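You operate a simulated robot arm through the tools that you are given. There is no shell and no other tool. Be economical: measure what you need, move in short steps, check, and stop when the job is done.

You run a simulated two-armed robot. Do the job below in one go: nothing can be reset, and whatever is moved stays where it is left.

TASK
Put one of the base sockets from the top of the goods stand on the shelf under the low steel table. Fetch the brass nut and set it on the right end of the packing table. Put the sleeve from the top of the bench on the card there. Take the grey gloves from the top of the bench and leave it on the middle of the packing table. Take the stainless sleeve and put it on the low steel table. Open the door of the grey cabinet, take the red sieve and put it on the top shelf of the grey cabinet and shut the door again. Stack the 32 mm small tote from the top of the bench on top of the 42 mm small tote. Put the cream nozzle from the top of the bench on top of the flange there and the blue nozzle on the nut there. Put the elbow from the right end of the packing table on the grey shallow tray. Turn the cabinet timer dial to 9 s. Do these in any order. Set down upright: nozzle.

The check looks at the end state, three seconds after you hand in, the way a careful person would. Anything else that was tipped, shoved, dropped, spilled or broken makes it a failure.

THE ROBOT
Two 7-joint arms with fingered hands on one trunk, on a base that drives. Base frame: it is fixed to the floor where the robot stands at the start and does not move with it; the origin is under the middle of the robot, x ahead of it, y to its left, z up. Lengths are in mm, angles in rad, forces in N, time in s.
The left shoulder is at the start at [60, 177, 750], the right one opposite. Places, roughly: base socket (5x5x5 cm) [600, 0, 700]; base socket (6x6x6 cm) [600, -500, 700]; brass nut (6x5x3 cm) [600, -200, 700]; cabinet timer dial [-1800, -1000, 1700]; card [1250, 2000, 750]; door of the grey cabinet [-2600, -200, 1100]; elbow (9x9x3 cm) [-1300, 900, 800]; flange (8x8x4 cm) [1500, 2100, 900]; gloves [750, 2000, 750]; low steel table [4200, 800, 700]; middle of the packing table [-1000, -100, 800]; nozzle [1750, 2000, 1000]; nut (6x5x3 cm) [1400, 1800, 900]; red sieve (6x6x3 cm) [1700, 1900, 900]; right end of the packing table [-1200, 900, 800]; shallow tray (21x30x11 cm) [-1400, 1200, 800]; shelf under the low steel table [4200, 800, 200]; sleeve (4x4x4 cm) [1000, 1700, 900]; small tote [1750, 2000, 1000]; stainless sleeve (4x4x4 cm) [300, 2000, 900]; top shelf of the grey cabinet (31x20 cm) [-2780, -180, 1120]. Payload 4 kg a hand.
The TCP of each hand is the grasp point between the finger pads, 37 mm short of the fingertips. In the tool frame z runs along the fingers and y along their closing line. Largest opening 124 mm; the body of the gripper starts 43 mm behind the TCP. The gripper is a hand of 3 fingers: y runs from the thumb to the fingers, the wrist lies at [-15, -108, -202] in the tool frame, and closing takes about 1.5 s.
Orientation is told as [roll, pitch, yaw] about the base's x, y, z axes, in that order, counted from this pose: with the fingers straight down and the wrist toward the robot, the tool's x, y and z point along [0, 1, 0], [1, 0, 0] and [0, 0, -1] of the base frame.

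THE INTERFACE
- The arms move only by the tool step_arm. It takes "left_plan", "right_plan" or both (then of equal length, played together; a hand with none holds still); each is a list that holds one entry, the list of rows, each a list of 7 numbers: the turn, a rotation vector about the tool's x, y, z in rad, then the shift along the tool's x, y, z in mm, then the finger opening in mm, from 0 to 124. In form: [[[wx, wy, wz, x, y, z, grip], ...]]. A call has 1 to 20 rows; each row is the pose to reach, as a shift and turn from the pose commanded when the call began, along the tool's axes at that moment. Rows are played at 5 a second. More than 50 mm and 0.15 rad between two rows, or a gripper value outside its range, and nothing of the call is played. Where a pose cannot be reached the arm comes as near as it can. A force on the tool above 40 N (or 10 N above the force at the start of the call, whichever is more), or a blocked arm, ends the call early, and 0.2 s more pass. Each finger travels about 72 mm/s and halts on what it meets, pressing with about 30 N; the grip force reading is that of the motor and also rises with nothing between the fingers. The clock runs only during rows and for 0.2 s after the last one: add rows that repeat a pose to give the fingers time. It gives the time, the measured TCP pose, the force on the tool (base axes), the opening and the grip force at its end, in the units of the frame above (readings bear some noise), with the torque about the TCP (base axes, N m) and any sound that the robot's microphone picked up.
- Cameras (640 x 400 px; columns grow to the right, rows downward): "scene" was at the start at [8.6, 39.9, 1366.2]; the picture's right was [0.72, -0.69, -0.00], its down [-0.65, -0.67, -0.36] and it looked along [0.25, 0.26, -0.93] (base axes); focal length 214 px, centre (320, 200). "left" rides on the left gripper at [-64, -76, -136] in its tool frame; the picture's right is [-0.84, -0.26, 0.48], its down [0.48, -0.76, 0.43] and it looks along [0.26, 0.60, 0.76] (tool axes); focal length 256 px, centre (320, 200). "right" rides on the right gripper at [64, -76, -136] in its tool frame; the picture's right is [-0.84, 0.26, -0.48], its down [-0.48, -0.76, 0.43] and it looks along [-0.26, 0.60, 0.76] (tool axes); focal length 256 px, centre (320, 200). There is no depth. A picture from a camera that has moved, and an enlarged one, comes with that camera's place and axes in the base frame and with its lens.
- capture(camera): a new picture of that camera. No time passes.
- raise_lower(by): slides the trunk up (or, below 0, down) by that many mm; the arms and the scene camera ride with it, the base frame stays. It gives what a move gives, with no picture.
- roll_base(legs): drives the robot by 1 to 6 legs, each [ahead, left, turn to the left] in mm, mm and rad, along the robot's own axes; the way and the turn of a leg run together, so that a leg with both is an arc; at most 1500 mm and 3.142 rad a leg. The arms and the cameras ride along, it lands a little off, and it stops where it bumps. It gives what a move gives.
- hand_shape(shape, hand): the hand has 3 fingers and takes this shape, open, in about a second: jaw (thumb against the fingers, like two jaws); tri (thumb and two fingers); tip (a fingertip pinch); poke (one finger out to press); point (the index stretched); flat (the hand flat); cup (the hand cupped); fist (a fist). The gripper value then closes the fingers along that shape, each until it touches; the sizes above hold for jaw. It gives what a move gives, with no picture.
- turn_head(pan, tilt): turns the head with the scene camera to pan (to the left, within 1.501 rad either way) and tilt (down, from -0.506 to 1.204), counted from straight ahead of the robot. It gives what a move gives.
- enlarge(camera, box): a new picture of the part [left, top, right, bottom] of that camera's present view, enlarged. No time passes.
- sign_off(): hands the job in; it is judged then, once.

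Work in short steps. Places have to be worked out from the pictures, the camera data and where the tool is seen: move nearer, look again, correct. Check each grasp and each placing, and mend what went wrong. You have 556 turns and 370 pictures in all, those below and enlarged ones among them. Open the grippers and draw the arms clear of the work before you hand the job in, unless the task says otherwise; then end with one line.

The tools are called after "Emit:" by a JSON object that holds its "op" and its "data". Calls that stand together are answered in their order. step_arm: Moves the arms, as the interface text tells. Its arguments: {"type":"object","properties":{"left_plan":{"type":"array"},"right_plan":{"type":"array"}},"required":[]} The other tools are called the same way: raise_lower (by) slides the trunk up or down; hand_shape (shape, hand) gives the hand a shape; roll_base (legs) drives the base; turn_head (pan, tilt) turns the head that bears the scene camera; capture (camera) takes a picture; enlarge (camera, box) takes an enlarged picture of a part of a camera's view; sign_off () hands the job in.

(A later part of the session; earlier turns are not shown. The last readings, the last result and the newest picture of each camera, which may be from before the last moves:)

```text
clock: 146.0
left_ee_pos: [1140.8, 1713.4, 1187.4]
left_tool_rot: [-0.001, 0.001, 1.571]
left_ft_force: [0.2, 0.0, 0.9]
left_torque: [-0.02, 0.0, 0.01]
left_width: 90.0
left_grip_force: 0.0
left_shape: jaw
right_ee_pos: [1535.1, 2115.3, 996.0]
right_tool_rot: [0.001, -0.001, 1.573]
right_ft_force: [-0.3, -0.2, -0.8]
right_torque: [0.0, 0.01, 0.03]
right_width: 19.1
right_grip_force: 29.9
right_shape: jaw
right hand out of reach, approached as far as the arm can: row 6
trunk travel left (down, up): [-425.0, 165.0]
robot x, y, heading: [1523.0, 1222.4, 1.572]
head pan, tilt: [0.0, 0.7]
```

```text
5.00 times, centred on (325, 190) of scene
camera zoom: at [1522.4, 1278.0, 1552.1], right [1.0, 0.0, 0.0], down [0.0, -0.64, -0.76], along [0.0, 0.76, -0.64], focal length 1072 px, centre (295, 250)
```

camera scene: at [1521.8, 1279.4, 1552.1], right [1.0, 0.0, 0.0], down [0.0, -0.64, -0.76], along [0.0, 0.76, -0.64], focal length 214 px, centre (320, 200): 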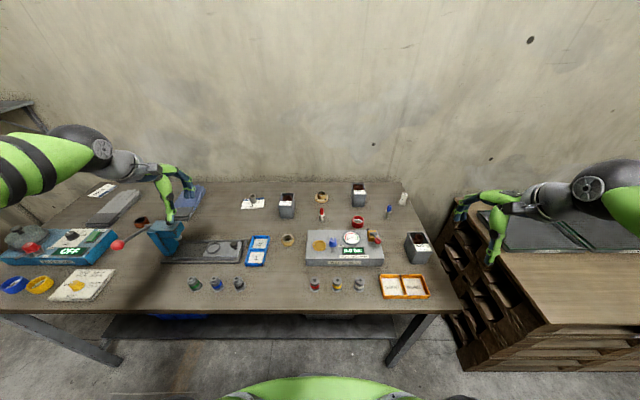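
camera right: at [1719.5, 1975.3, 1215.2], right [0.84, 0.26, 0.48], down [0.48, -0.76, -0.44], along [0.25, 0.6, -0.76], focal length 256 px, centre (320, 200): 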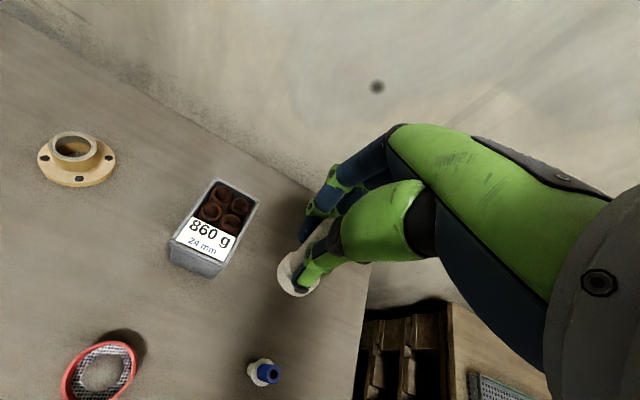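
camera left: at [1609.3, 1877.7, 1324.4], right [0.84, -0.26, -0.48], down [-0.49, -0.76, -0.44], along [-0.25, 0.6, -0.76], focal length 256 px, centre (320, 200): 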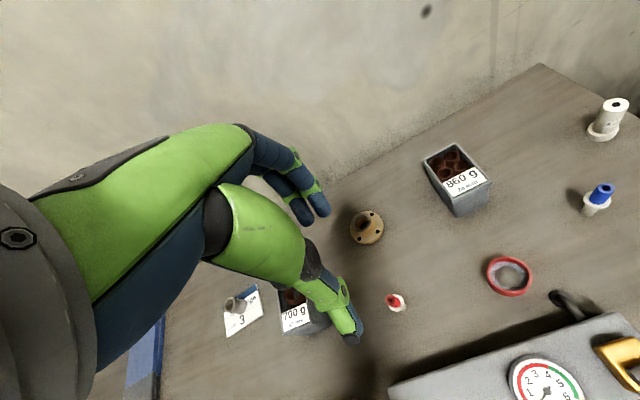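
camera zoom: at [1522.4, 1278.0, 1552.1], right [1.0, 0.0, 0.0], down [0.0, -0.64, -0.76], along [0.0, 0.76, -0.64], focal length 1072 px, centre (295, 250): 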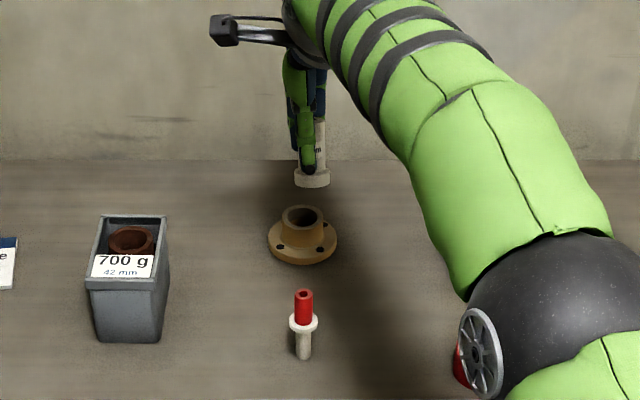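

Nozzle needs about −11 mm in x. I shift and lower to ~15 mm above the hub, then re-measure.

Emit:
{"op": "step_arm", "data": {"right_plan": [[[0, 0, 0, 11, 1, 10, 8], [0, 0, 0, 11, 1, 27, 8], [0, 0, 0, 11, 1, 27, 8]]]}}

Emit:
{"op": "enlarge", "data": {"camera": "right", "box": [220, 180, 380, 330]}}

Emit:
{"op": "enlarge", "data": {"camera": "scene", "box": [300, 170, 350, 210]}}

```text
clock: 146.8
left_ee_pos: [1140.5, 1712.3, 1187.8]
left_tool_rot: [-0.002, 0.0, 1.57]
left_ft_force: [0.5, 0.1, 0.4]
left_torque: [-0.03, -0.01, 0.0]
left_width: 89.9
left_grip_force: 0.1
left_shape: jaw
right_ee_pos: [1521.2, 2118.4, 970.0]
right_tool_rot: [0.001, -0.002, 1.572]
right_ft_force: [-0.2, -0.2, 0.1]
right_torque: [0.03, 0.0, -0.03]
right_width: 19.2
right_grip_force: 29.9
right_shape: jaw
trunk travel left (down, up): [-425.0, 165.0]
robot x, y, heading: [1524.6, 1224.2, 1.567]
head pan, tilt: [0.0, 0.7]
```

```text
2.67 times, centred on (300, 255) of right
camera zoom: at [1457.9, 2041.1, 1107.0], right [0.84, 0.26, 0.48], down [0.48, -0.76, -0.44], along [0.25, 0.6, -0.76], focal length 683 px, centre (373, 53)
```

zoom: 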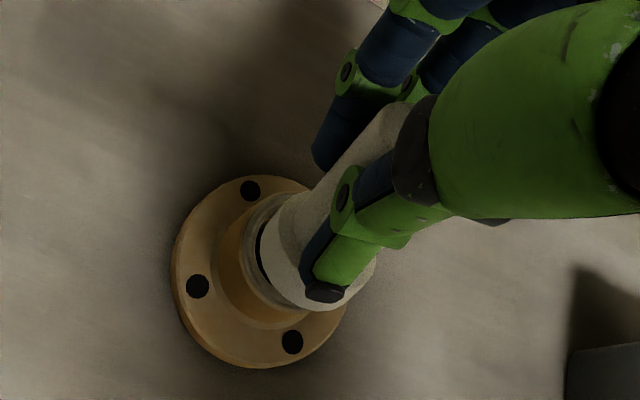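

```text
10.00 times, centred on (325, 190) of scene
camera zoom: at [1522.5, 1278.1, 1552.1], right [1.0, 0.0, 0.0], down [0.0, -0.64, -0.76], along [0.0, 0.76, -0.64], focal length 2145 px, centre (270, 300)
```

zoom: 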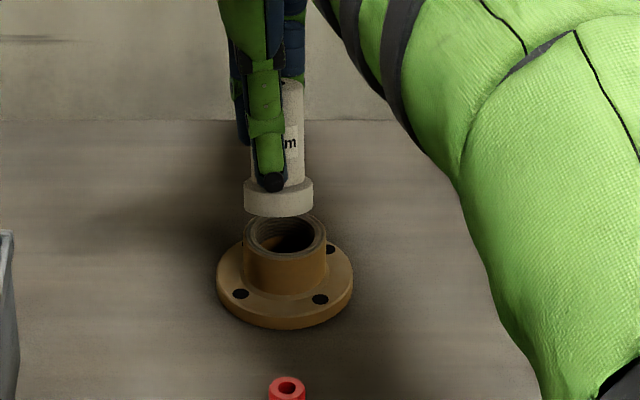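

Both views agree within a few mm that the nozzle is nearly concentric with the hub. I apply +2 mm x and lower in small guarded steps.

Emit:
{"op": "step_arm", "data": {"right_plan": [[[0, 0, 0, -2, 1, 4, 8], [0, 0, 0, -2, 1, 8, 8], [0, 0, 0, -2, 1, 11, 8], [0, 0, 0, -2, 1, 14, 8], [0, 0, 0, -2, 1, 17, 8], [0, 0, 0, -2, 1, 20, 8], [0, 0, 0, -2, 1, 23, 8]]]}}

Emit:
{"op": "enlarge", "data": {"camera": "right", "box": [220, 180, 380, 330]}}

Emit:
{"op": "enlarge", "data": {"camera": "scene", "box": [300, 170, 350, 210]}}

```text
clock: 148.4
left_ee_pos: [1141.4, 1712.0, 1187.4]
left_tool_rot: [-0.001, 0.001, 1.572]
left_ft_force: [-0.3, 0.1, 0.0]
left_torque: [-0.03, 0.02, -0.01]
left_width: 89.7
left_grip_force: 0.1
left_shape: jaw
right_ee_pos: [1523.9, 2117.1, 950.1]
right_tool_rot: [-0.001, -0.003, 1.573]
right_ft_force: [-0.1, -0.3, 2.4]
right_torque: [0.11, 0.01, 0.0]
right_width: 19.2
right_grip_force: 30.0
right_shape: jaw
trunk travel left (down, up): [-425.0, 165.0]
robot x, y, heading: [1524.6, 1226.1, 1.572]
head pan, tilt: [0.0, 0.7]
```

```text
2.67 times, centred on (300, 255) of right
camera zoom: at [1459.9, 2041.5, 1087.1], right [0.84, 0.26, 0.48], down [0.48, -0.76, -0.44], along [0.25, 0.6, -0.76], focal length 683 px, centre (373, 53)
```

zoom: 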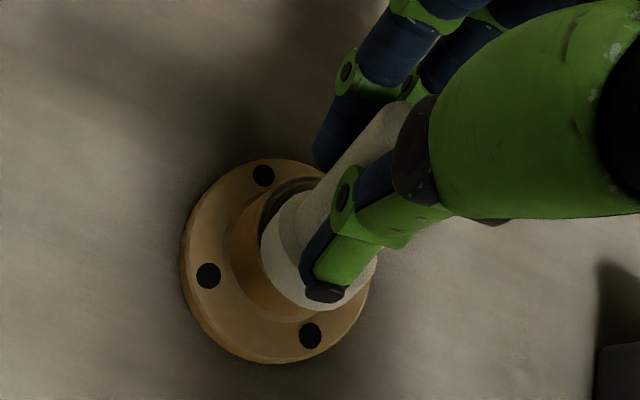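

```text
10.00 times, centred on (325, 190) of scene
camera zoom: at [1522.5, 1277.8, 1552.2], right [1.0, 0.0, 0.0], down [0.0, -0.64, -0.77], along [0.0, 0.77, -0.64], focal length 2145 px, centre (270, 300)
```

zoom: 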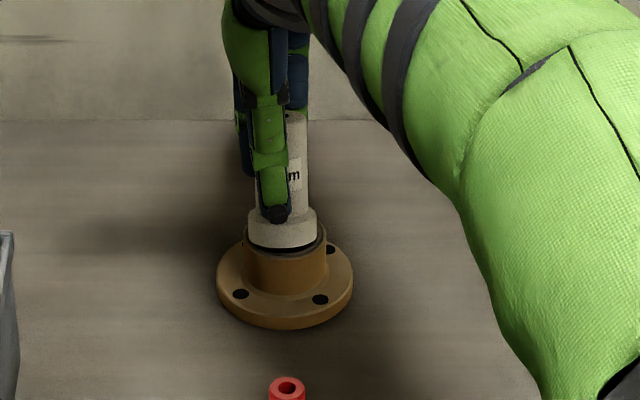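

Contact is just starting; the right view suggests ~4 mm more toward +y. I nudge and lower the last few mm.

Emit:
{"op": "step_arm", "data": {"right_plan": [[[0, 0, 0, 0, 2, -2, 8], [0, 0, 0, 0, 4, -1, 8], [0, 0, 0, 0, 4, 2, 8], [0, 0, 0, 0, 4, 4, 8], [0, 0, 0, 0, 4, 5, 8]]]}}

Emit:
{"op": "enlarge", "data": {"camera": "right", "box": [220, 180, 380, 330]}}

```text
clock: 149.6
left_ee_pos: [1140.8, 1710.9, 1188.2]
left_tool_rot: [-0.003, -0.001, 1.571]
left_ft_force: [-0.4, -0.4, 0.3]
left_torque: [-0.03, 0.0, 0.01]
left_width: 89.7
left_grip_force: 0.0
left_shape: jaw
right_ee_pos: [1523.9, 2121.6, 948.5]
right_tool_rot: [0.002, -0.008, 1.571]
right_ft_force: [-0.5, -2.1, 18.8]
right_torque: [0.11, -0.04, 0.01]
right_width: 19.0
right_grip_force: 29.8
right_shape: jaw
trunk travel left (down, up): [-425.0, 165.0]
robot x, y, heading: [1524.3, 1219.2, 1.569]
head pan, tilt: [0.0, 0.7]
```

```text
2.67 times, centred on (300, 255) of right
camera zoom: at [1459.4, 2044.6, 1086.0], right [0.84, 0.25, 0.48], down [0.48, -0.76, -0.44], along [0.25, 0.6, -0.76], focal length 683 px, centre (373, 53)
```

zoom: 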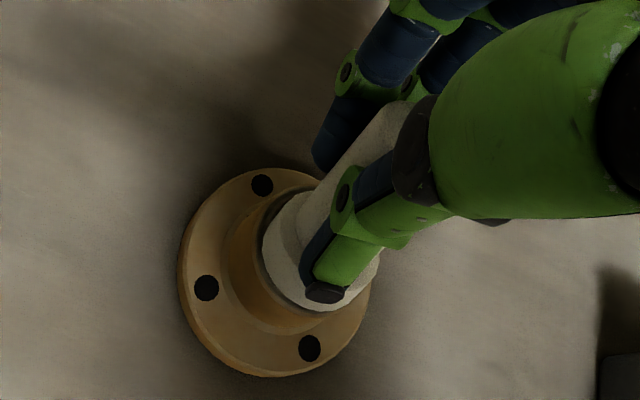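

Seated. Open and rise.

Emit:
{"op": "step_arm", "data": {"right_plan": [[[0, 0, 0, 0, 0, -3, 8], [0, 0, 0, 0, 0, -4, 25], [0, 0, 0, 0, 0, -4, 40], [0, 0, 0, 0, 0, -4, 60], [0, 0, 0, 0, 0, -4, 75], [0, 0, 0, 0, 0, -4, 75], [0, 0, 0, 0, 0, -40, 75], [0, 0, 0, 0, 0, -80, 75], [0, 0, 0, 0, 0, -110, 75]]]}}

Emit:
{"op": "enlarge", "data": {"camera": "right", "box": [200, 180, 400, 330]}}

Emit:
{"op": "enlarge", "data": {"camera": "scene", "box": [290, 160, 370, 210]}}

```text
clock: 151.6
left_ee_pos: [1141.6, 1712.2, 1187.5]
left_tool_rot: [-0.003, -0.001, 1.571]
left_ft_force: [-1.4, 0.1, 0.1]
left_torque: [0.03, 0.01, -0.02]
left_width: 90.0
left_grip_force: 0.1
left_shape: jaw
right_ee_pos: [1527.7, 2108.3, 1053.4]
right_tool_rot: [0.0, -0.003, 1.574]
right_ft_force: [-0.3, -0.8, 0.8]
right_torque: [0.0, 0.04, 0.02]
right_width: 74.7
right_grip_force: 0.1
right_shape: jaw
right hand out of reach, approached as far as the arm can: row 8, 9
trunk travel left (down, up): [-425.0, 165.0]
robot x, y, heading: [1523.0, 1222.6, 1.568]
head pan, tilt: [0.0, 0.7]
```

```text
2.67 times, centred on (300, 255) of right
camera zoom: at [1464.2, 2032.2, 1190.3], right [0.84, 0.26, 0.48], down [0.49, -0.76, -0.44], along [0.25, 0.6, -0.76], focal length 683 px, centre (373, 53)
```

zoom: 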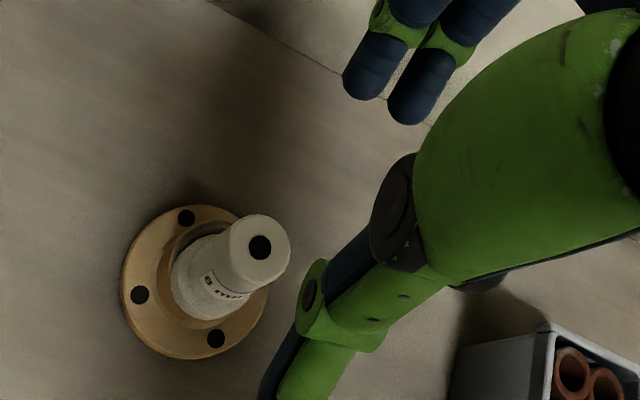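

```text
8.00 times, centred on (330, 185) of scene
camera zoom: at [1522.5, 1277.1, 1552.1], right [1.0, 0.0, 0.0], down [0.0, -0.64, -0.77], along [0.0, 0.77, -0.64], focal length 1716 px, centre (240, 320)
```

zoom: 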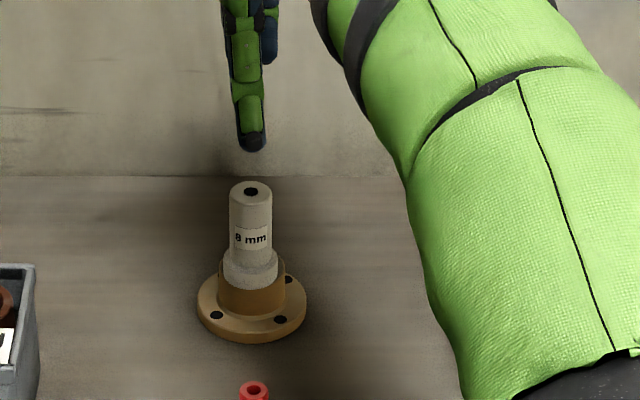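

Cream nozzle stands upright on the flange. Next the blue nozzle at ≈(1827,1978): I move above it.

Emit:
{"op": "step_arm", "data": {"right_plan": [[[0, 0, 0, -40, -19, 0, 60], [0, 0, 0, -83, -38, 0, 60], [0, 0, 0, -126, -57, 0, 60], [0, 0, 0, -169, -76, 0, 60], [0, 0, 0, -212, -95, 0, 60], [0, 0, 0, -255, -114, 0, 60], [0, 0, 0, -298, -131, 0, 60], [0, 0, 0, -298, -131, 30, 60], [0, 0, 0, -298, -131, 30, 60]]]}}

Emit:
{"op": "capture", "data": {"camera": "right"}}

Emit:
{"op": "enlarge", "data": {"camera": "scene", "box": [360, 160, 430, 220]}}

```text
clock: 153.6
left_ee_pos: [1141.8, 1713.4, 1187.2]
left_tool_rot: [-0.001, 0.001, 1.572]
left_ft_force: [-0.3, 0.1, -0.7]
left_torque: [-0.04, 0.05, 0.0]
left_width: 89.7
left_grip_force: 0.0
left_shape: jaw
right_ee_pos: [1827.4, 1977.4, 1019.9]
right_tool_rot: [0.001, -0.002, 1.572]
right_ft_force: [0.1, -1.0, -0.2]
right_torque: [-0.02, -0.03, -0.06]
right_width: 60.3
right_grip_force: 0.1
right_shape: jaw
trunk travel left (down, up): [-425.0, 165.0]
robot x, y, heading: [1524.4, 1227.0, 1.572]
head pan, tilt: [0.0, 0.7]
```

```text
271 pictures are left
camera right: at [1762.9, 1902.2, 1156.8], right [0.84, 0.26, 0.48], down [0.48, -0.76, -0.44], along [0.25, 0.6, -0.76], focal length 256 px, centre (320, 200)
```

right: 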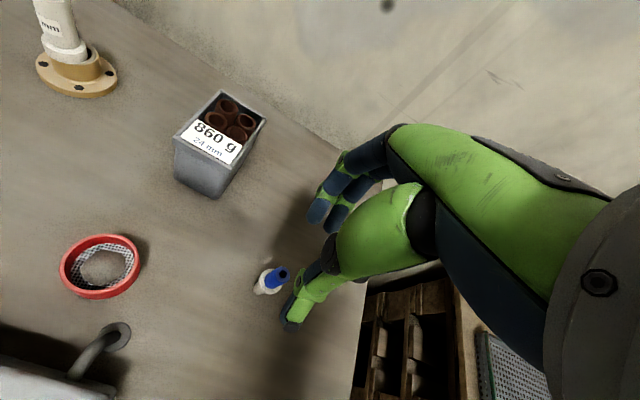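

```text
6.67 times, centred on (395, 190) of scene
camera zoom: at [1522.5, 1277.9, 1552.2], right [1.0, 0.0, 0.0], down [0.0, -0.64, -0.76], along [0.0, 0.76, -0.64], focal length 1430 px, centre (-180, 267)
```

zoom: 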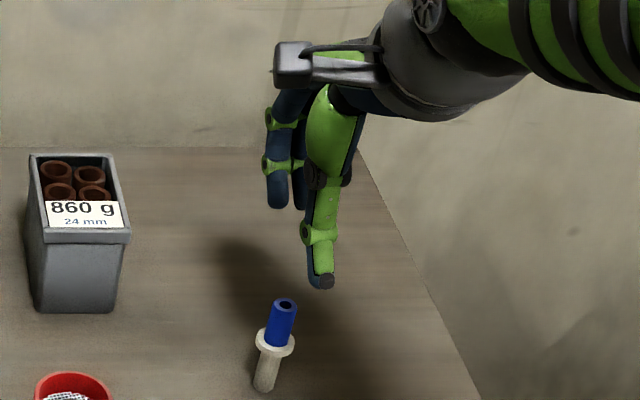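

Nozzle top measures (1827,1984); x is aligned, I shift +7 in y and descend to z≈934 (tips above the collar), then close.

Emit:
{"op": "step_arm", "data": {"right_plan": [[[0, 0, 0, 0, 7, 30, 60], [0, 0, 0, 0, 7, 60, 60], [0, 0, 0, 0, 7, 86, 60], [0, 0, 0, 0, 7, 86, 40], [0, 0, 0, 0, 7, 86, 25], [0, 0, 0, 0, 7, 86, 10], [0, 0, 0, 0, 7, 86, 10], [0, 0, 0, 0, 7, 86, 10], [0, 0, 0, 0, 7, 86, 10]]]}}

Emit:
{"op": "enlarge", "data": {"camera": "right", "box": [200, 180, 400, 330]}}

Emit:
{"op": "enlarge", "data": {"camera": "scene", "box": [360, 160, 430, 220]}}

```text
clock: 155.6
left_ee_pos: [1140.9, 1712.3, 1187.3]
left_tool_rot: [-0.003, -0.001, 1.572]
left_ft_force: [-0.2, 0.0, 0.1]
left_torque: [0.0, 0.0, -0.02]
left_width: 90.0
left_grip_force: 0.0
left_shape: jaw
right_ee_pos: [1826.3, 1986.6, 933.9]
right_tool_rot: [0.001, -0.003, 1.572]
right_ft_force: [0.9, -0.3, 2.5]
right_torque: [-0.02, 0.0, 0.03]
right_width: 9.5
right_grip_force: 30.0
right_shape: jaw
trunk travel left (down, up): [-425.0, 165.0]
robot x, y, heading: [1524.8, 1224.8, 1.571]
head pan, tilt: [0.0, 0.7]
```

```text
2.67 times, centred on (300, 255) of right
camera zoom: at [1762.3, 1910.5, 1071.3], right [0.84, 0.26, 0.48], down [0.48, -0.76, -0.44], along [0.25, 0.6, -0.76], focal length 683 px, centre (373, 53)
```

zoom: 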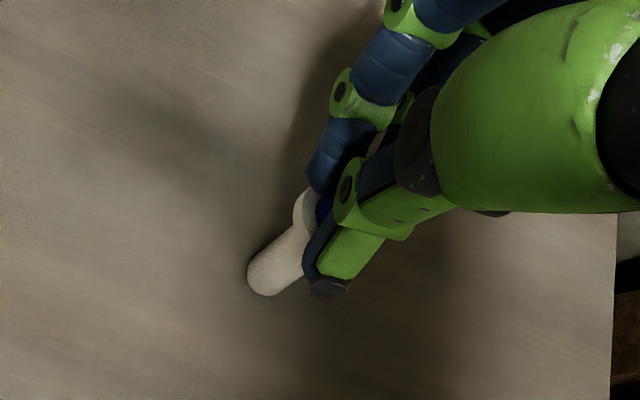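

```text
6.67 times, centred on (395, 190) of scene
camera zoom: at [1522.5, 1277.9, 1552.2], right [1.0, 0.0, 0.0], down [0.0, -0.64, -0.76], along [0.0, 0.76, -0.64], focal length 1430 px, centre (-180, 267)
```

zoom: 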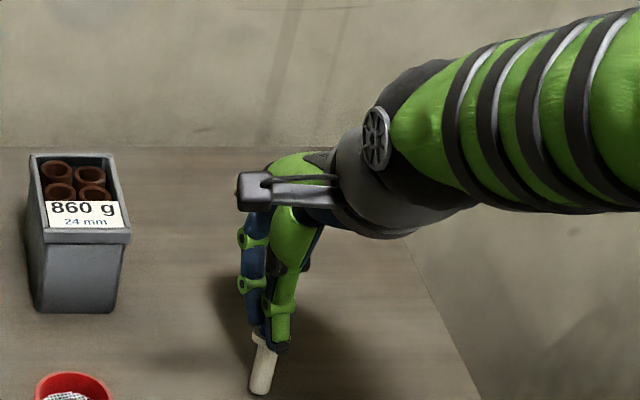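

It looks pinched above the collar. I lift and check.

Emit:
{"op": "step_arm", "data": {"right_plan": [[[0, 0, 0, 0, 0, -15, 5], [0, 0, 0, 0, 0, -45, 5], [0, 0, 0, 0, 0, -80, 5], [0, 0, 0, 0, 0, -80, 5]]]}}

Emit:
{"op": "enlarge", "data": {"camera": "right", "box": [200, 180, 400, 330]}}

Emit:
{"op": "enlarge", "data": {"camera": "scene", "box": [360, 160, 430, 220]}}

```text
clock: 156.6
left_ee_pos: [1141.1, 1713.7, 1186.7]
left_tool_rot: [-0.002, 0.0, 1.57]
left_ft_force: [-0.4, -0.5, -0.9]
left_torque: [0.03, -0.02, -0.02]
left_width: 89.8
left_grip_force: 0.0
left_shape: jaw
right_ee_pos: [1825.2, 1986.2, 1013.6]
right_tool_rot: [0.001, -0.002, 1.574]
right_ft_force: [0.2, -0.5, -0.2]
right_torque: [0.02, -0.02, -0.04]
right_width: 0.3
right_grip_force: 30.9
right_shape: jaw
trunk travel left (down, up): [-425.0, 165.0]
robot x, y, heading: [1523.2, 1225.2, 1.571]
head pan, tilt: [0.0, 0.7]
```

```text
2.67 times, centred on (300, 255) of right
camera zoom: at [1761.1, 1910.0, 1151.4], right [0.84, 0.26, 0.48], down [0.48, -0.76, -0.44], along [0.25, 0.6, -0.76], focal length 683 px, centre (373, 53)
```

zoom: 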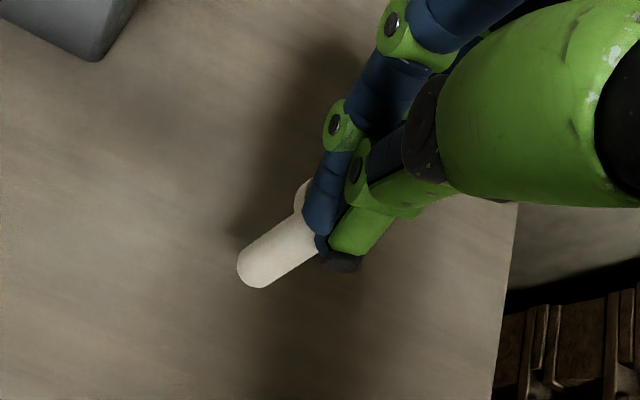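

```text
6.67 times, centred on (395, 190) of scene
camera zoom: at [1522.5, 1278.2, 1552.1], right [1.0, 0.0, 0.0], down [0.0, -0.64, -0.76], along [0.0, 0.76, -0.64], focal length 1430 px, centre (-180, 267)
```

zoom: 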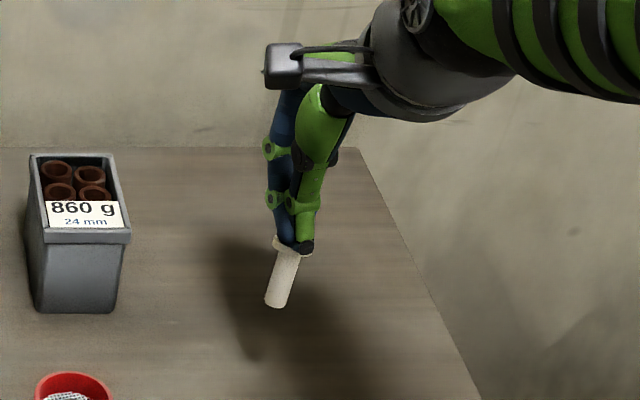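

The width fell to 0.3 — the nozzle has squeezed to one side and is held poorly. I set it back down carefully and regrip better centred.

Emit:
{"op": "step_arm", "data": {"right_plan": [[[0, 0, 0, 0, 0, 40, 0], [0, 0, 0, 0, 0, 65, 0], [0, 0, 0, 0, 0, 72, 0], [0, 0, 0, 0, 0, 76, 0], [0, 0, 0, 0, 0, 79, 0], [0, 0, 0, 0, 0, 81, 0], [0, 0, 0, 0, 0, 81, 0]]]}}

Emit:
{"op": "enlarge", "data": {"camera": "right", "box": [200, 180, 400, 330]}}

Emit:
{"op": "enlarge", "data": {"camera": "scene", "box": [370, 175, 420, 220]}}

```text
clock: 158.2
left_ee_pos: [1142.5, 1712.0, 1186.9]
left_tool_rot: [-0.002, -0.001, 1.57]
left_ft_force: [-0.7, 1.1, 0.7]
left_torque: [-0.02, 0.03, 0.03]
left_width: 89.8
left_grip_force: 0.2
left_shape: jaw
right_ee_pos: [1827.4, 1985.6, 934.8]
right_tool_rot: [0.0, -0.005, 1.572]
right_ft_force: [0.9, 1.6, 10.7]
right_torque: [0.1, -0.05, 0.01]
right_width: 0.0
right_grip_force: 30.2
right_shape: jaw
trunk travel left (down, up): [-425.0, 165.0]
robot x, y, heading: [1525.5, 1223.5, 1.568]
head pan, tilt: [0.0, 0.7]
```

```text
2.67 times, centred on (300, 255) of right
camera zoom: at [1762.0, 1909.7, 1071.5], right [0.84, 0.26, 0.48], down [0.48, -0.76, -0.44], along [0.25, 0.6, -0.76], focal length 683 px, centre (373, 53)
```

zoom: 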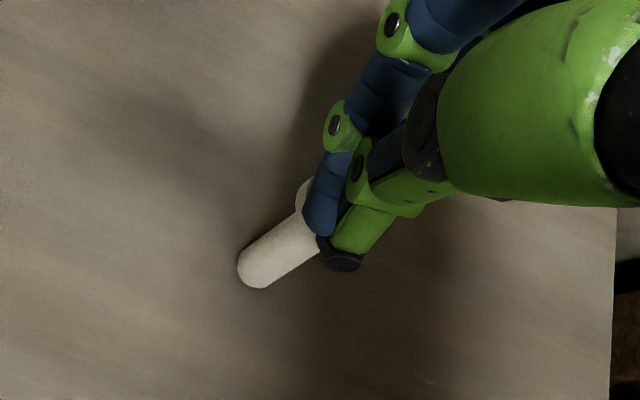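

```text
8.89 times, centred on (395, 198) of scene
camera zoom: at [1522.3, 1277.2, 1552.3], right [1.0, 0.0, 0.0], down [0.0, -0.64, -0.77], along [0.0, 0.77, -0.64], focal length 1906 px, centre (-347, 222)
```

zoom: 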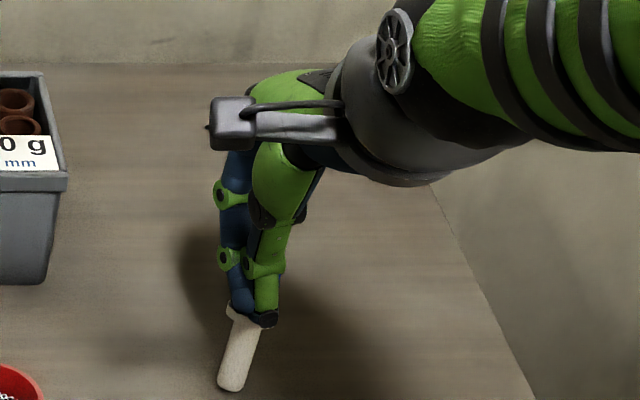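

It's standing on the bench again; I open, rise slowly, and check that it stays upright.

Emit:
{"op": "step_arm", "data": {"right_plan": [[[0, 0, 0, 0, 0, -1, 6], [0, 0, 0, 0, 0, -1, 14], [0, 0, 0, 0, 0, -1, 24], [0, 0, 0, 0, 0, -1, 40], [0, 0, 0, 0, 0, -1, 60], [0, 0, 0, 0, 0, -1, 70], [0, 0, 0, 0, 0, -30, 70], [0, 0, 0, 0, 0, -75, 70], [0, 0, 0, 0, 0, -120, 70]]]}}

Emit:
{"op": "capture", "data": {"camera": "right"}}

Emit:
{"op": "enlarge", "data": {"camera": "scene", "box": [350, 165, 430, 220]}}

```text
clock: 160.2
left_ee_pos: [1140.6, 1712.8, 1187.9]
left_tool_rot: [-0.002, -0.003, 1.571]
left_ft_force: [-0.5, 0.0, 0.7]
left_torque: [-0.03, -0.02, -0.03]
left_width: 89.8
left_grip_force: 0.1
left_shape: jaw
right_ee_pos: [1825.5, 1983.9, 1053.9]
right_tool_rot: [-0.001, -0.001, 1.573]
right_ft_force: [0.4, 0.2, 0.7]
right_torque: [0.01, 0.02, 0.01]
right_width: 69.8
right_grip_force: 0.0
right_shape: jaw
trunk travel left (down, up): [-425.0, 165.0]
robot x, y, heading: [1521.4, 1224.7, 1.574]
head pan, tilt: [0.0, 0.7]
```

```text
263 pictures are left
camera right: at [1760.0, 1907.8, 1188.9], right [0.84, 0.26, 0.48], down [0.48, -0.76, -0.44], along [0.25, 0.6, -0.76], focal length 256 px, centre (320, 200)
```

right: 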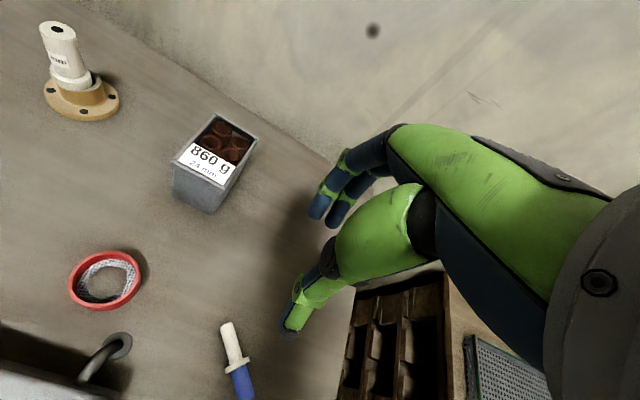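

```text
7.27 times, centred on (390, 192) of scene
camera zoom: at [1522.3, 1277.6, 1552.1], right [1.0, 0.0, 0.0], down [0.0, -0.64, -0.77], along [0.0, 0.77, -0.64], focal length 1560 px, centre (-189, 254)
```

zoom: 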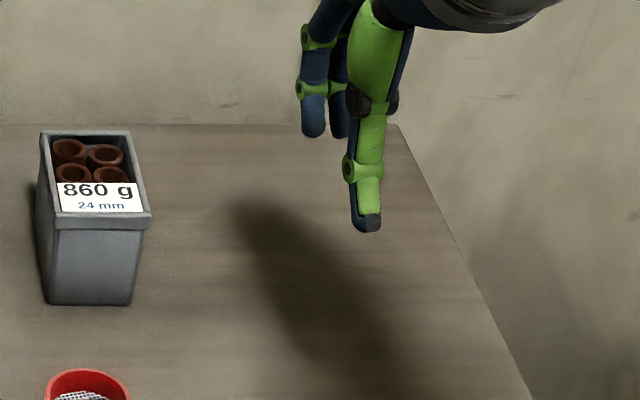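

The blue nozzle tipped over and lies on the bench, blue end toward me/right. I stow the right hand and get a clear look at how it lies.

Emit:
{"op": "step_arm", "data": {"right_plan": [[[0, 0, 0, 0, -10, -45, 80], [0, 0, 0, 0, -30, -90, 90], [0, 0, 0, 0, -60, -130, 100], [0, 0, 0, -5, -105, -135, 100], [0, 0, 0, -10, -150, -135, 100], [0, 0, 0, -15, -195, -135, 100], [0, 0, 0, -20, -240, -135, 100], [0, 0, 0, -25, -285, -135, 100], [0, 0, 0, -30, -330, -135, 100], [0, 0, 0, -35, -375, -135, 100], [0, 0, 0, -35, -400, -135, 100]]]}}

Emit:
{"op": "enlarge", "data": {"camera": "scene", "box": [340, 170, 450, 270]}}

Emit:
{"op": "enlarge", "data": {"camera": "right", "box": [100, 20, 380, 220]}}

```text
clock: 162.6
left_ee_pos: [1141.5, 1711.6, 1187.6]
left_tool_rot: [-0.002, 0.0, 1.571]
left_ft_force: [0.1, -0.2, 0.9]
left_torque: [0.0, -0.01, 0.01]
left_width: 90.1
left_grip_force: 0.1
left_shape: jaw
right_ee_pos: [1863.8, 1584.6, 1186.7]
right_tool_rot: [0.0, -0.002, 1.573]
right_ft_force: [-0.1, 0.1, 0.5]
right_torque: [0.02, 0.05, 0.01]
right_width: 99.8
right_grip_force: 0.1
right_shape: jaw
trunk travel left (down, up): [-425.0, 165.0]
robot x, y, heading: [1523.2, 1222.6, 1.568]
head pan, tilt: [0.0, 0.7]
```

```text
4.00 times, centred on (395, 220) of scene
camera zoom: at [1522.5, 1277.6, 1552.2], right [1.0, 0.0, 0.0], down [0.0, -0.64, -0.77], along [0.0, 0.77, -0.64], focal length 858 px, centre (20, 120)
```

zoom: 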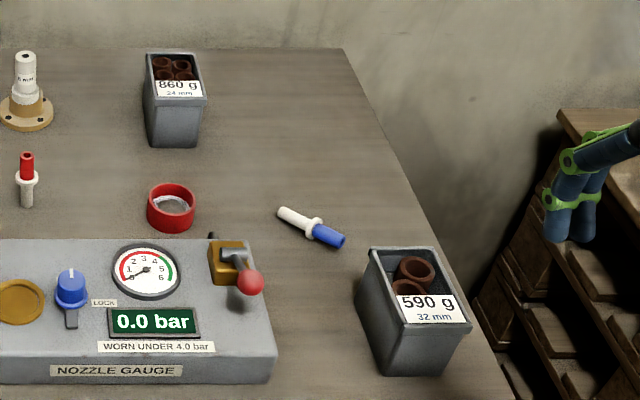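

```text
2.00 times, centred on (240, 120) of right
camera zoom: at [1798.6, 1508.5, 1323.4], right [0.84, 0.26, 0.48], down [0.48, -0.76, -0.44], along [0.25, 0.6, -0.76], focal length 512 px, centre (480, 360)
```

zoom: 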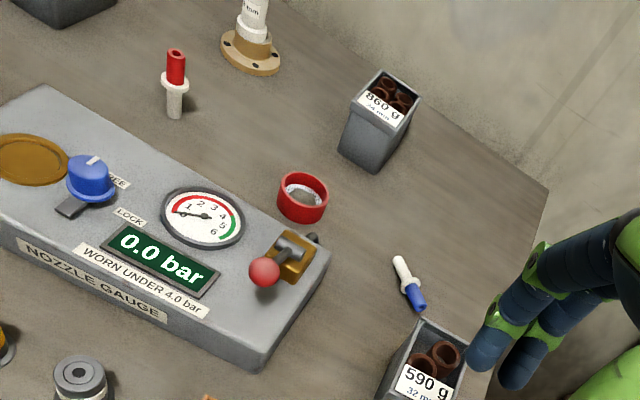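

The nozzle lies from white end (1809,1945) to blue end (1864,1898). Plan: pick it by the blue part with the left hand, closing across its axis, then rotate the hand ~90° so it stands upright. I shift the base right by 354.

Emit:
{"op": "roll_base", "data": {"legs": [[0, -354, 0]]}}

Emit:
{"op": "step_arm", "data": {"left_plan": [[[0, 0, 0.14, -35, 15, 0, 70], [0, 0, 0.28, -70, 30, 0, 70], [0, 0, 0.42, -105, 45, 0, 70], [0, 0, 0.56, -140, 60, 0, 70], [0, 0, 0.702, -175, 75, 0, 70], [0, 0, 0.702, -215, 95, 0, 70], [0, 0, 0.702, -255, 115, 0, 70], [0, 0, 0.702, -295, 135, 0, 70], [0, 0, 0.702, -335, 155, 0, 70], [0, 0, 0.702, -365, 175, 0, 70], [0, 0, 0.702, -365, 190, 40, 70], [0, 0, 0.702, -365, 190, 80, 70], [0, 0, 0.702, -365, 190, 120, 70], [0, 0, 0.702, -365, 190, 120, 70]]]}}

Emit:
{"op": "capture", "data": {"camera": "left"}}

Emit:
{"op": "capture", "data": {"camera": "scene"}}

```text
clock: 164.9
left_ee_pos: [1489.2, 1713.3, 1187.7]
left_tool_rot: [-0.002, 0.001, 1.568]
left_ft_force: [1.1, -0.1, 0.4]
left_torque: [0.02, 0.02, 0.02]
left_width: 89.6
left_grip_force: 0.1
left_shape: jaw
right_ee_pos: [2211.7, 1584.1, 1187.0]
right_tool_rot: [0.001, 0.0, 1.572]
right_ft_force: [-0.4, 0.7, 1.5]
right_torque: [0.01, 0.05, 0.01]
right_width: 99.8
right_grip_force: 0.0
right_shape: jaw
trunk travel left (down, up): [-425.0, 165.0]
robot x, y, heading: [1871.1, 1222.7, 1.569]
head pan, tilt: [0.0, 0.7]
```

```text
clock: 167.9
left_ee_pos: [1856.5, 1903.0, 1067.1]
left_tool_rot: [-0.002, -0.002, 0.867]
left_ft_force: [-0.1, -0.8, -0.6]
left_torque: [-0.02, -0.01, 0.0]
left_width: 70.5
left_grip_force: 0.1
left_shape: jaw
right_ee_pos: [2211.5, 1585.2, 1186.6]
right_tool_rot: [0.0, -0.002, 1.57]
right_ft_force: [1.1, -0.6, 0.6]
right_torque: [0.0, 0.0, -0.01]
right_width: 99.6
right_grip_force: 0.2
right_shape: jaw
trunk travel left (down, up): [-425.0, 165.0]
robot x, y, heading: [1870.0, 1223.3, 1.568]
head pan, tilt: [0.0, 0.7]
```

```text
259 pictures are left
camera left: at [1855.5, 1804.9, 1203.7], right [0.47, -0.74, -0.48], down [-0.86, -0.27, -0.44], along [0.19, 0.62, -0.76], focal length 256 px, centre (320, 200)
```

left: 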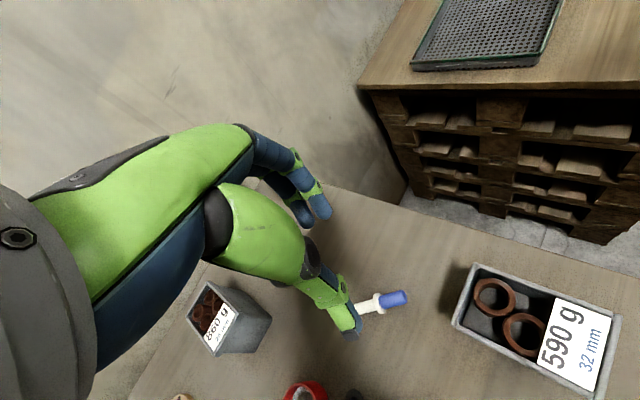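

```text
258 pictures are left
camera scene: at [1870.0, 1277.8, 1552.2], right [1.0, 0.0, 0.0], down [0.0, -0.64, -0.76], along [0.0, 0.76, -0.64], focal length 214 px, centre (320, 200)
```

scene: 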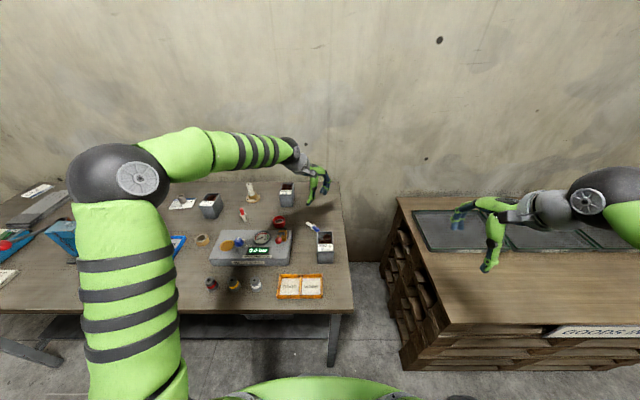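

Emit:
{"op": "enlarge", "data": {"camera": "scene", "box": [270, 160, 350, 250]}}

```text
4.44 times, centred on (310, 205) of scene
camera zoom: at [1870.0, 1277.8, 1552.2], right [1.0, 0.0, 0.0], down [0.0, -0.64, -0.76], along [0.0, 0.76, -0.64], focal length 953 px, centre (364, 178)
```

zoom: 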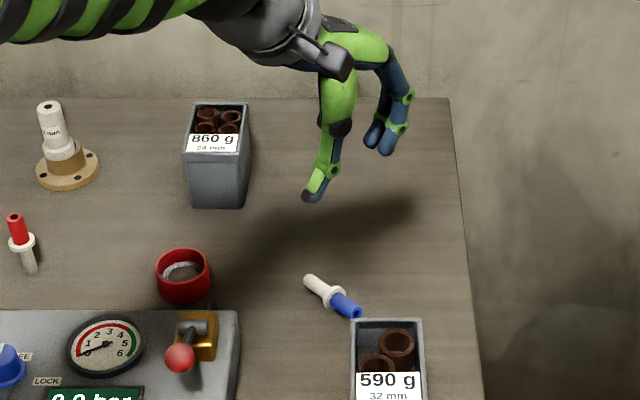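

Averaging the views: blue-part centre ≈(1854,1902), axis −43°. I tilt the left hand 20° and descend to ~25 mm above the grip height to check.

Emit:
{"op": "step_arm", "data": {"left_plan": [[[0, 0.12, 0.02, -4, -1, 30, 60], [0, 0.24, 0.04, -9, -2, 70, 60], [0, 0.35, 0.05, -9, -2, 110, 60], [0, 0.35, 0.05, -9, -2, 145, 60], [0, 0.35, 0.05, -9, -2, 145, 60]]]}}

Emit:
{"op": "enlarge", "data": {"camera": "left", "box": [240, 180, 480, 380]}}

Emit:
{"op": "enlarge", "data": {"camera": "scene", "box": [290, 190, 350, 240]}}

```text
clock: 169.1
left_ee_pos: [1861.6, 1894.9, 921.1]
left_tool_rot: [0.349, 0.006, 0.817]
left_ft_force: [-0.2, -0.2, 0.2]
left_torque: [0.0, -0.01, -0.01]
left_width: 60.0
left_grip_force: 0.0
left_shape: jaw
right_ee_pos: [2211.1, 1585.1, 1186.3]
right_tool_rot: [0.001, -0.001, 1.57]
right_ft_force: [-0.4, -0.1, -0.2]
right_torque: [0.02, 0.0, 0.01]
right_width: 99.9
right_grip_force: 0.0
right_shape: jaw
trunk travel left (down, up): [-425.0, 165.0]
robot x, y, heading: [1869.8, 1225.2, 1.565]
head pan, tilt: [0.0, 0.7]
```

```text
2.00 times, centred on (360, 280) of left
camera zoom: at [1887.5, 1767.4, 1028.7], right [0.28, -0.62, -0.74], down [-0.96, -0.14, -0.24], along [0.04, 0.77, -0.63], focal length 512 px, centre (240, 40)
```

zoom: 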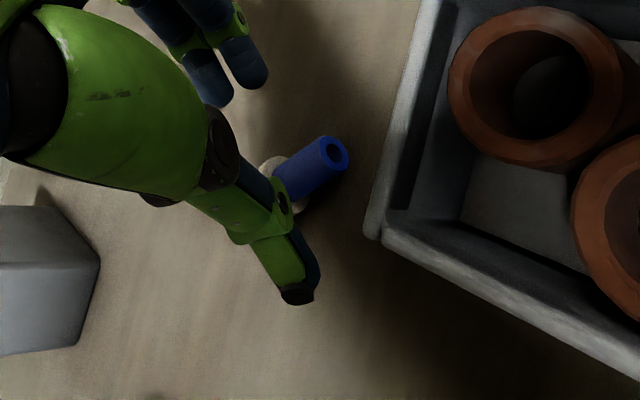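

```text
8.00 times, centred on (320, 215) of scene
camera zoom: at [1870.0, 1277.8, 1552.2], right [1.0, 0.0, 0.0], down [0.0, -0.64, -0.76], along [0.0, 0.76, -0.64], focal length 1716 px, centre (320, 80)
```

zoom: 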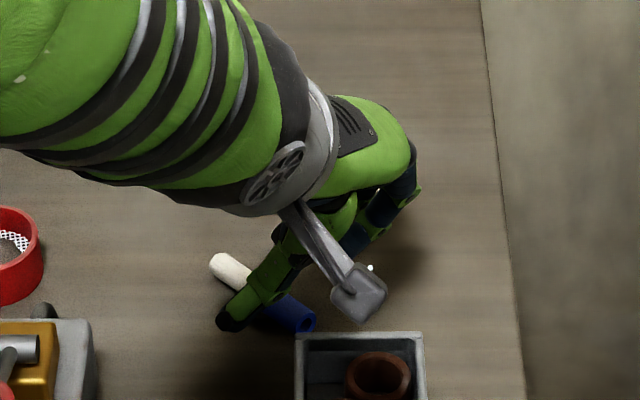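

Closing line falls on the blue part. I lower 30 mm vertically and close.

Emit:
{"op": "step_arm", "data": {"left_plan": [[[0, 0, 0, -3.4, 0, 9.4, 60], [0, 0, 0, -6.8, 0, 18.8, 60], [0, 0, 0, -10.3, 0, 28.2, 60], [0, 0, 0, -10.3, 0, 28.2, 40], [0, 0, 0, -10.3, 0, 28.2, 25], [0, 0, 0, -10.3, 0, 28.2, 10], [0, 0, 0, -10.3, 0, 28.2, 5], [0, 0, 0, -10.3, 0, 28.2, 5], [0, 0, 0, -10.3, 0, 28.2, 5]]]}}

Emit:
{"op": "enlarge", "data": {"camera": "left", "box": [240, 180, 480, 380]}}

```text
clock: 171.1
left_ee_pos: [1861.1, 1895.6, 892.1]
left_tool_rot: [0.35, 0.007, 0.818]
left_ft_force: [-0.4, -0.9, 0.2]
left_torque: [0.04, 0.06, 0.02]
left_width: 11.6
left_grip_force: 30.1
left_shape: jaw
right_ee_pos: [2212.9, 1586.1, 1185.7]
right_tool_rot: [0.001, -0.002, 1.571]
right_ft_force: [-0.4, -0.7, 0.6]
right_torque: [0.03, -0.04, 0.03]
right_width: 99.6
right_grip_force: 0.1
right_shape: jaw
trunk travel left (down, up): [-425.0, 165.0]
robot x, y, heading: [1868.8, 1221.6, 1.571]
head pan, tilt: [0.0, 0.7]
```

```text
2.00 times, centred on (360, 280) of left
camera zoom: at [1886.9, 1768.1, 999.3], right [0.28, -0.62, -0.74], down [-0.96, -0.14, -0.24], along [0.04, 0.77, -0.63], focal length 512 px, centre (240, 40)
```

zoom: 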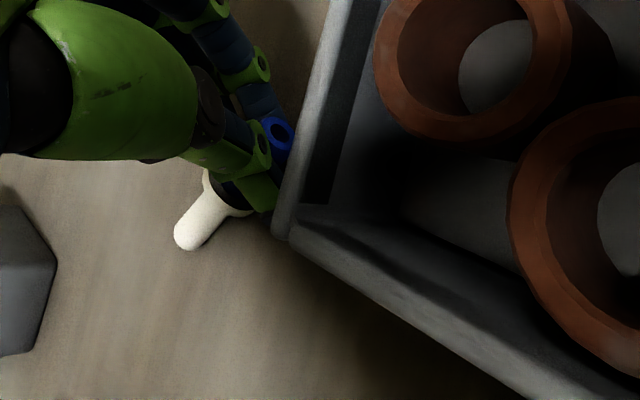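

Gripped across the blue part (11.6 mm). Lift straight up 180 mm and check.

Emit:
{"op": "step_arm", "data": {"left_plan": [[[0, 0, 0, 6.8, 0, -18.8, 4], [0, 0, 0, 20.5, 0, -56.4, 4], [0, 0, 0, 34, 0, -94, 4], [0, 0, 0, 48, 0, -132, 4], [0, 0, 0, 62, 0, -169, 4], [0, 0, 0, 62, 0, -169, 4]]]}}

Emit:
{"op": "enlarge", "data": {"camera": "left", "box": [240, 180, 480, 380]}}

```text
clock: 172.5
left_ee_pos: [1862.9, 1896.9, 1073.8]
left_tool_rot: [0.349, 0.008, 0.819]
left_ft_force: [0.5, -0.4, 0.3]
left_torque: [-0.04, -0.03, 0.01]
left_width: 10.8
left_grip_force: 31.0
left_shape: jaw
right_ee_pos: [2212.0, 1584.2, 1186.5]
right_tool_rot: [-0.001, -0.001, 1.571]
right_ft_force: [-0.1, 0.1, -0.2]
right_torque: [-0.01, 0.01, 0.0]
right_width: 100.1
right_grip_force: 0.1
right_shape: jaw
trunk travel left (down, up): [-425.0, 165.0]
robot x, y, heading: [1870.2, 1218.8, 1.567]
head pan, tilt: [0.0, 0.7]
```

```text
2.00 times, centred on (360, 280) of left
camera zoom: at [1888.7, 1770.0, 1180.4], right [0.28, -0.62, -0.74], down [-0.96, -0.14, -0.24], along [0.04, 0.77, -0.63], focal length 512 px, centre (240, 40)
```

zoom: 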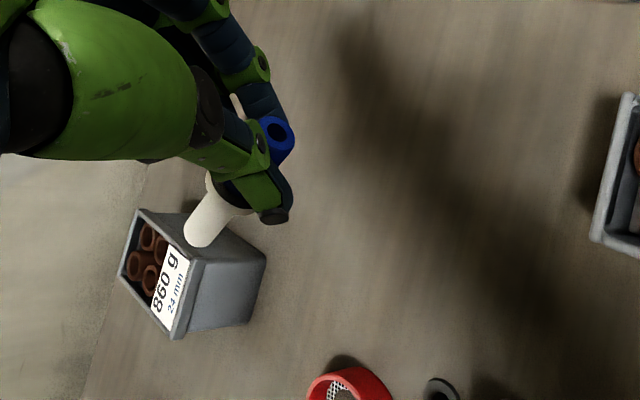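

Held firmly. I untilt and raise it, then drive the base left by 420 toward the nut.

Emit:
{"op": "step_arm", "data": {"left_plan": [[[0, -0.12, 0, 10, 0, -28, 4], [0, -0.24, 0, 18, 0, -50, 4], [0, -0.35, 0, 24, 0, -65, 4], [0, -0.35, 0, 24, 0, -65, 4]]]}}

Emit:
{"op": "roll_base", "data": {"legs": [[0, 420, 0]]}}

Emit:
{"op": "step_arm", "data": {"left_plan": [[[0, 0, -0.15, 10, -20, 0, 4], [0, 0, -0.3, 20, -40, 0, 4], [0, 0, -0.45, 30, -60, 0, 4], [0, 0, -0.6, 40, -80, 0, 4], [0, 0, -0.75, 50, -100, 0, 4], [0, 0, -0.75, 50, -100, 0, 4]]]}}

Emit:
{"op": "capture", "data": {"camera": "scene"}}

```text
clock: 173.5
left_ee_pos: [1862.2, 1897.1, 1143.3]
left_tool_rot: [-0.002, 0.005, 0.819]
left_ft_force: [-0.1, -0.1, -0.8]
left_torque: [0.0, -0.02, 0.0]
left_width: 11.0
left_grip_force: 29.5
left_shape: jaw
right_ee_pos: [2211.4, 1584.9, 1186.4]
right_tool_rot: [0.001, -0.002, 1.572]
right_ft_force: [0.1, 0.5, 0.5]
right_torque: [0.0, -0.01, -0.01]
right_width: 100.2
right_grip_force: 0.1
right_shape: jaw
trunk travel left (down, up): [-425.0, 165.0]
robot x, y, heading: [1870.5, 1222.4, 1.573]
head pan, tilt: [0.0, 0.7]
```

```text
clock: 176.1
left_ee_pos: [1440.5, 1897.4, 1141.9]
left_tool_rot: [-0.001, 0.006, 0.818]
left_ft_force: [0.4, 0.4, -0.2]
left_torque: [-0.01, -0.02, -0.01]
left_width: 10.8
left_grip_force: 30.1
left_shape: jaw
right_ee_pos: [1791.0, 1585.2, 1185.8]
right_tool_rot: [0.001, -0.002, 1.573]
right_ft_force: [0.0, -0.4, -1.0]
right_torque: [-0.04, -0.01, -0.03]
right_width: 99.6
right_grip_force: 0.1
right_shape: jaw
trunk travel left (down, up): [-425.0, 165.0]
robot x, y, heading: [1451.8, 1224.7, 1.57]
head pan, tilt: [0.0, 0.7]
```

```text
clock: 177.5
left_ee_pos: [1336.3, 1860.1, 1144.1]
left_tool_rot: [0.004, 0.005, 1.57]
left_ft_force: [-0.1, -0.6, -0.1]
left_torque: [-0.01, -0.01, -0.03]
left_width: 10.7
left_grip_force: 30.0
left_shape: jaw
right_ee_pos: [1790.7, 1585.1, 1186.0]
right_tool_rot: [0.0, -0.002, 1.571]
right_ft_force: [0.1, 0.3, 0.7]
right_torque: [0.02, 0.0, 0.02]
right_width: 99.9
right_grip_force: 0.1
right_shape: jaw
trunk travel left (down, up): [-425.0, 165.0]
robot x, y, heading: [1450.5, 1221.4, 1.571]
head pan, tilt: [0.0, 0.7]
```

```text
252 pictures are left
camera scene: at [1449.7, 1278.4, 1552.1], right [1.0, 0.0, 0.0], down [0.0, -0.64, -0.76], along [0.0, 0.76, -0.64], focal length 214 px, centre (320, 200)
```

scene: 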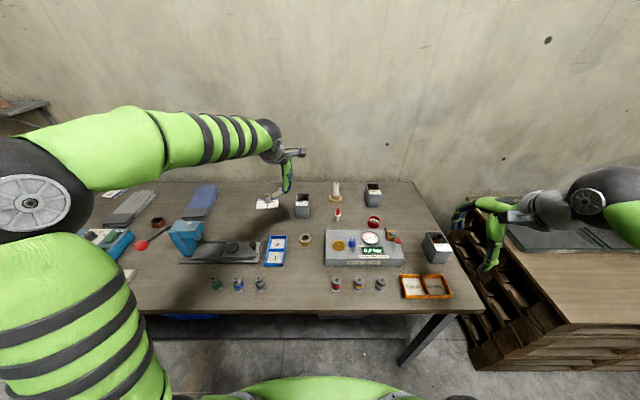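

Now I rotate the hand −70° about its closing axis so the nozzle stands upright with the white spindle down.

Emit:
{"op": "step_arm", "data": {"left_plan": [[[0, -0.14, 0, 0, 0, 0, 4], [0, -0.28, 0, 0, 0, 0, 4], [0, -0.42, 0, 0, 0, 0, 4], [0, -0.56, 0, 0, 0, 0, 4], [0, -0.7, 0, 0, 0, 0, 4], [0, -0.84, 0, 0, 0, 0, 4], [0, -0.98, 0, 0, 0, 0, 4], [0, -1.12, 0, 0, 0, 0, 4], [0, -1.22, 0, 0, 0, 0, 4], [0, -1.22, 0, 0, 0, 0, 4]]]}}

Emit:
{"op": "capture", "data": {"camera": "left"}}

Emit:
{"op": "enlarge", "data": {"camera": "scene", "box": [220, 140, 360, 260]}}

```text
clock: 179.7
left_ee_pos: [1338.0, 1858.9, 1143.9]
left_tool_rot: [-1.217, 0.005, 1.57]
left_ft_force: [0.4, 1.0, -0.4]
left_torque: [0.01, 0.03, 0.01]
left_width: 10.7
left_grip_force: 29.8
left_shape: jaw
right_ee_pos: [1791.2, 1583.9, 1187.0]
right_tool_rot: [0.001, -0.001, 1.572]
right_ft_force: [0.2, 0.0, 0.6]
right_torque: [0.01, -0.01, 0.01]
right_width: 99.7
right_grip_force: 0.0
right_shape: jaw
trunk travel left (down, up): [-425.0, 165.0]
robot x, y, heading: [1446.8, 1223.6, 1.569]
head pan, tilt: [0.0, 0.7]
```

```text
251 pictures are left
camera left: at [1231.1, 1784.1, 1250.7], right [0.74, -0.25, 0.62], down [0.24, -0.76, -0.6], along [0.63, 0.59, -0.51], focal length 256 px, centre (320, 200)
```

left: 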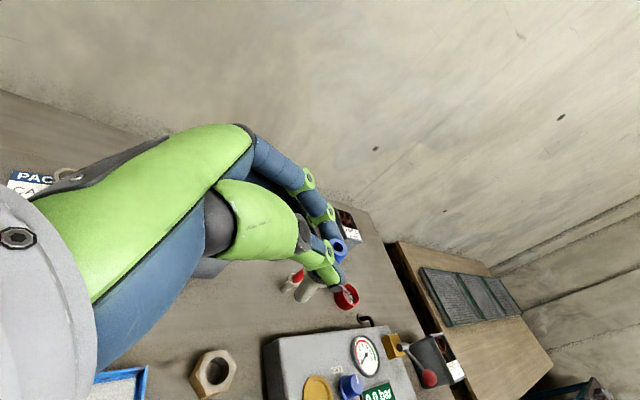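

```text
3.33 times, centred on (290, 200) of scene
camera zoom: at [1449.7, 1278.3, 1552.1], right [1.0, 0.0, 0.0], down [0.0, -0.64, -0.76], along [0.0, 0.76, -0.64], focal length 715 px, centre (420, 200)
```

zoom: 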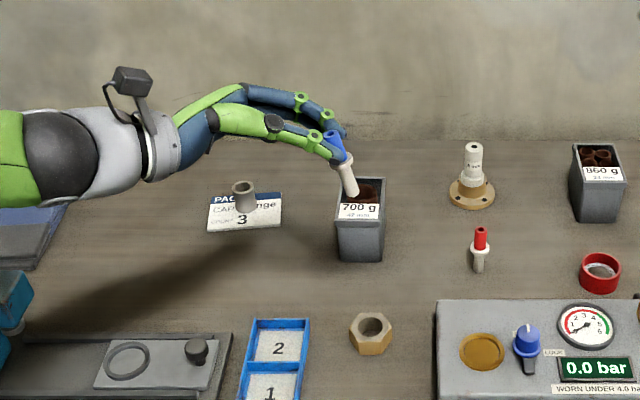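

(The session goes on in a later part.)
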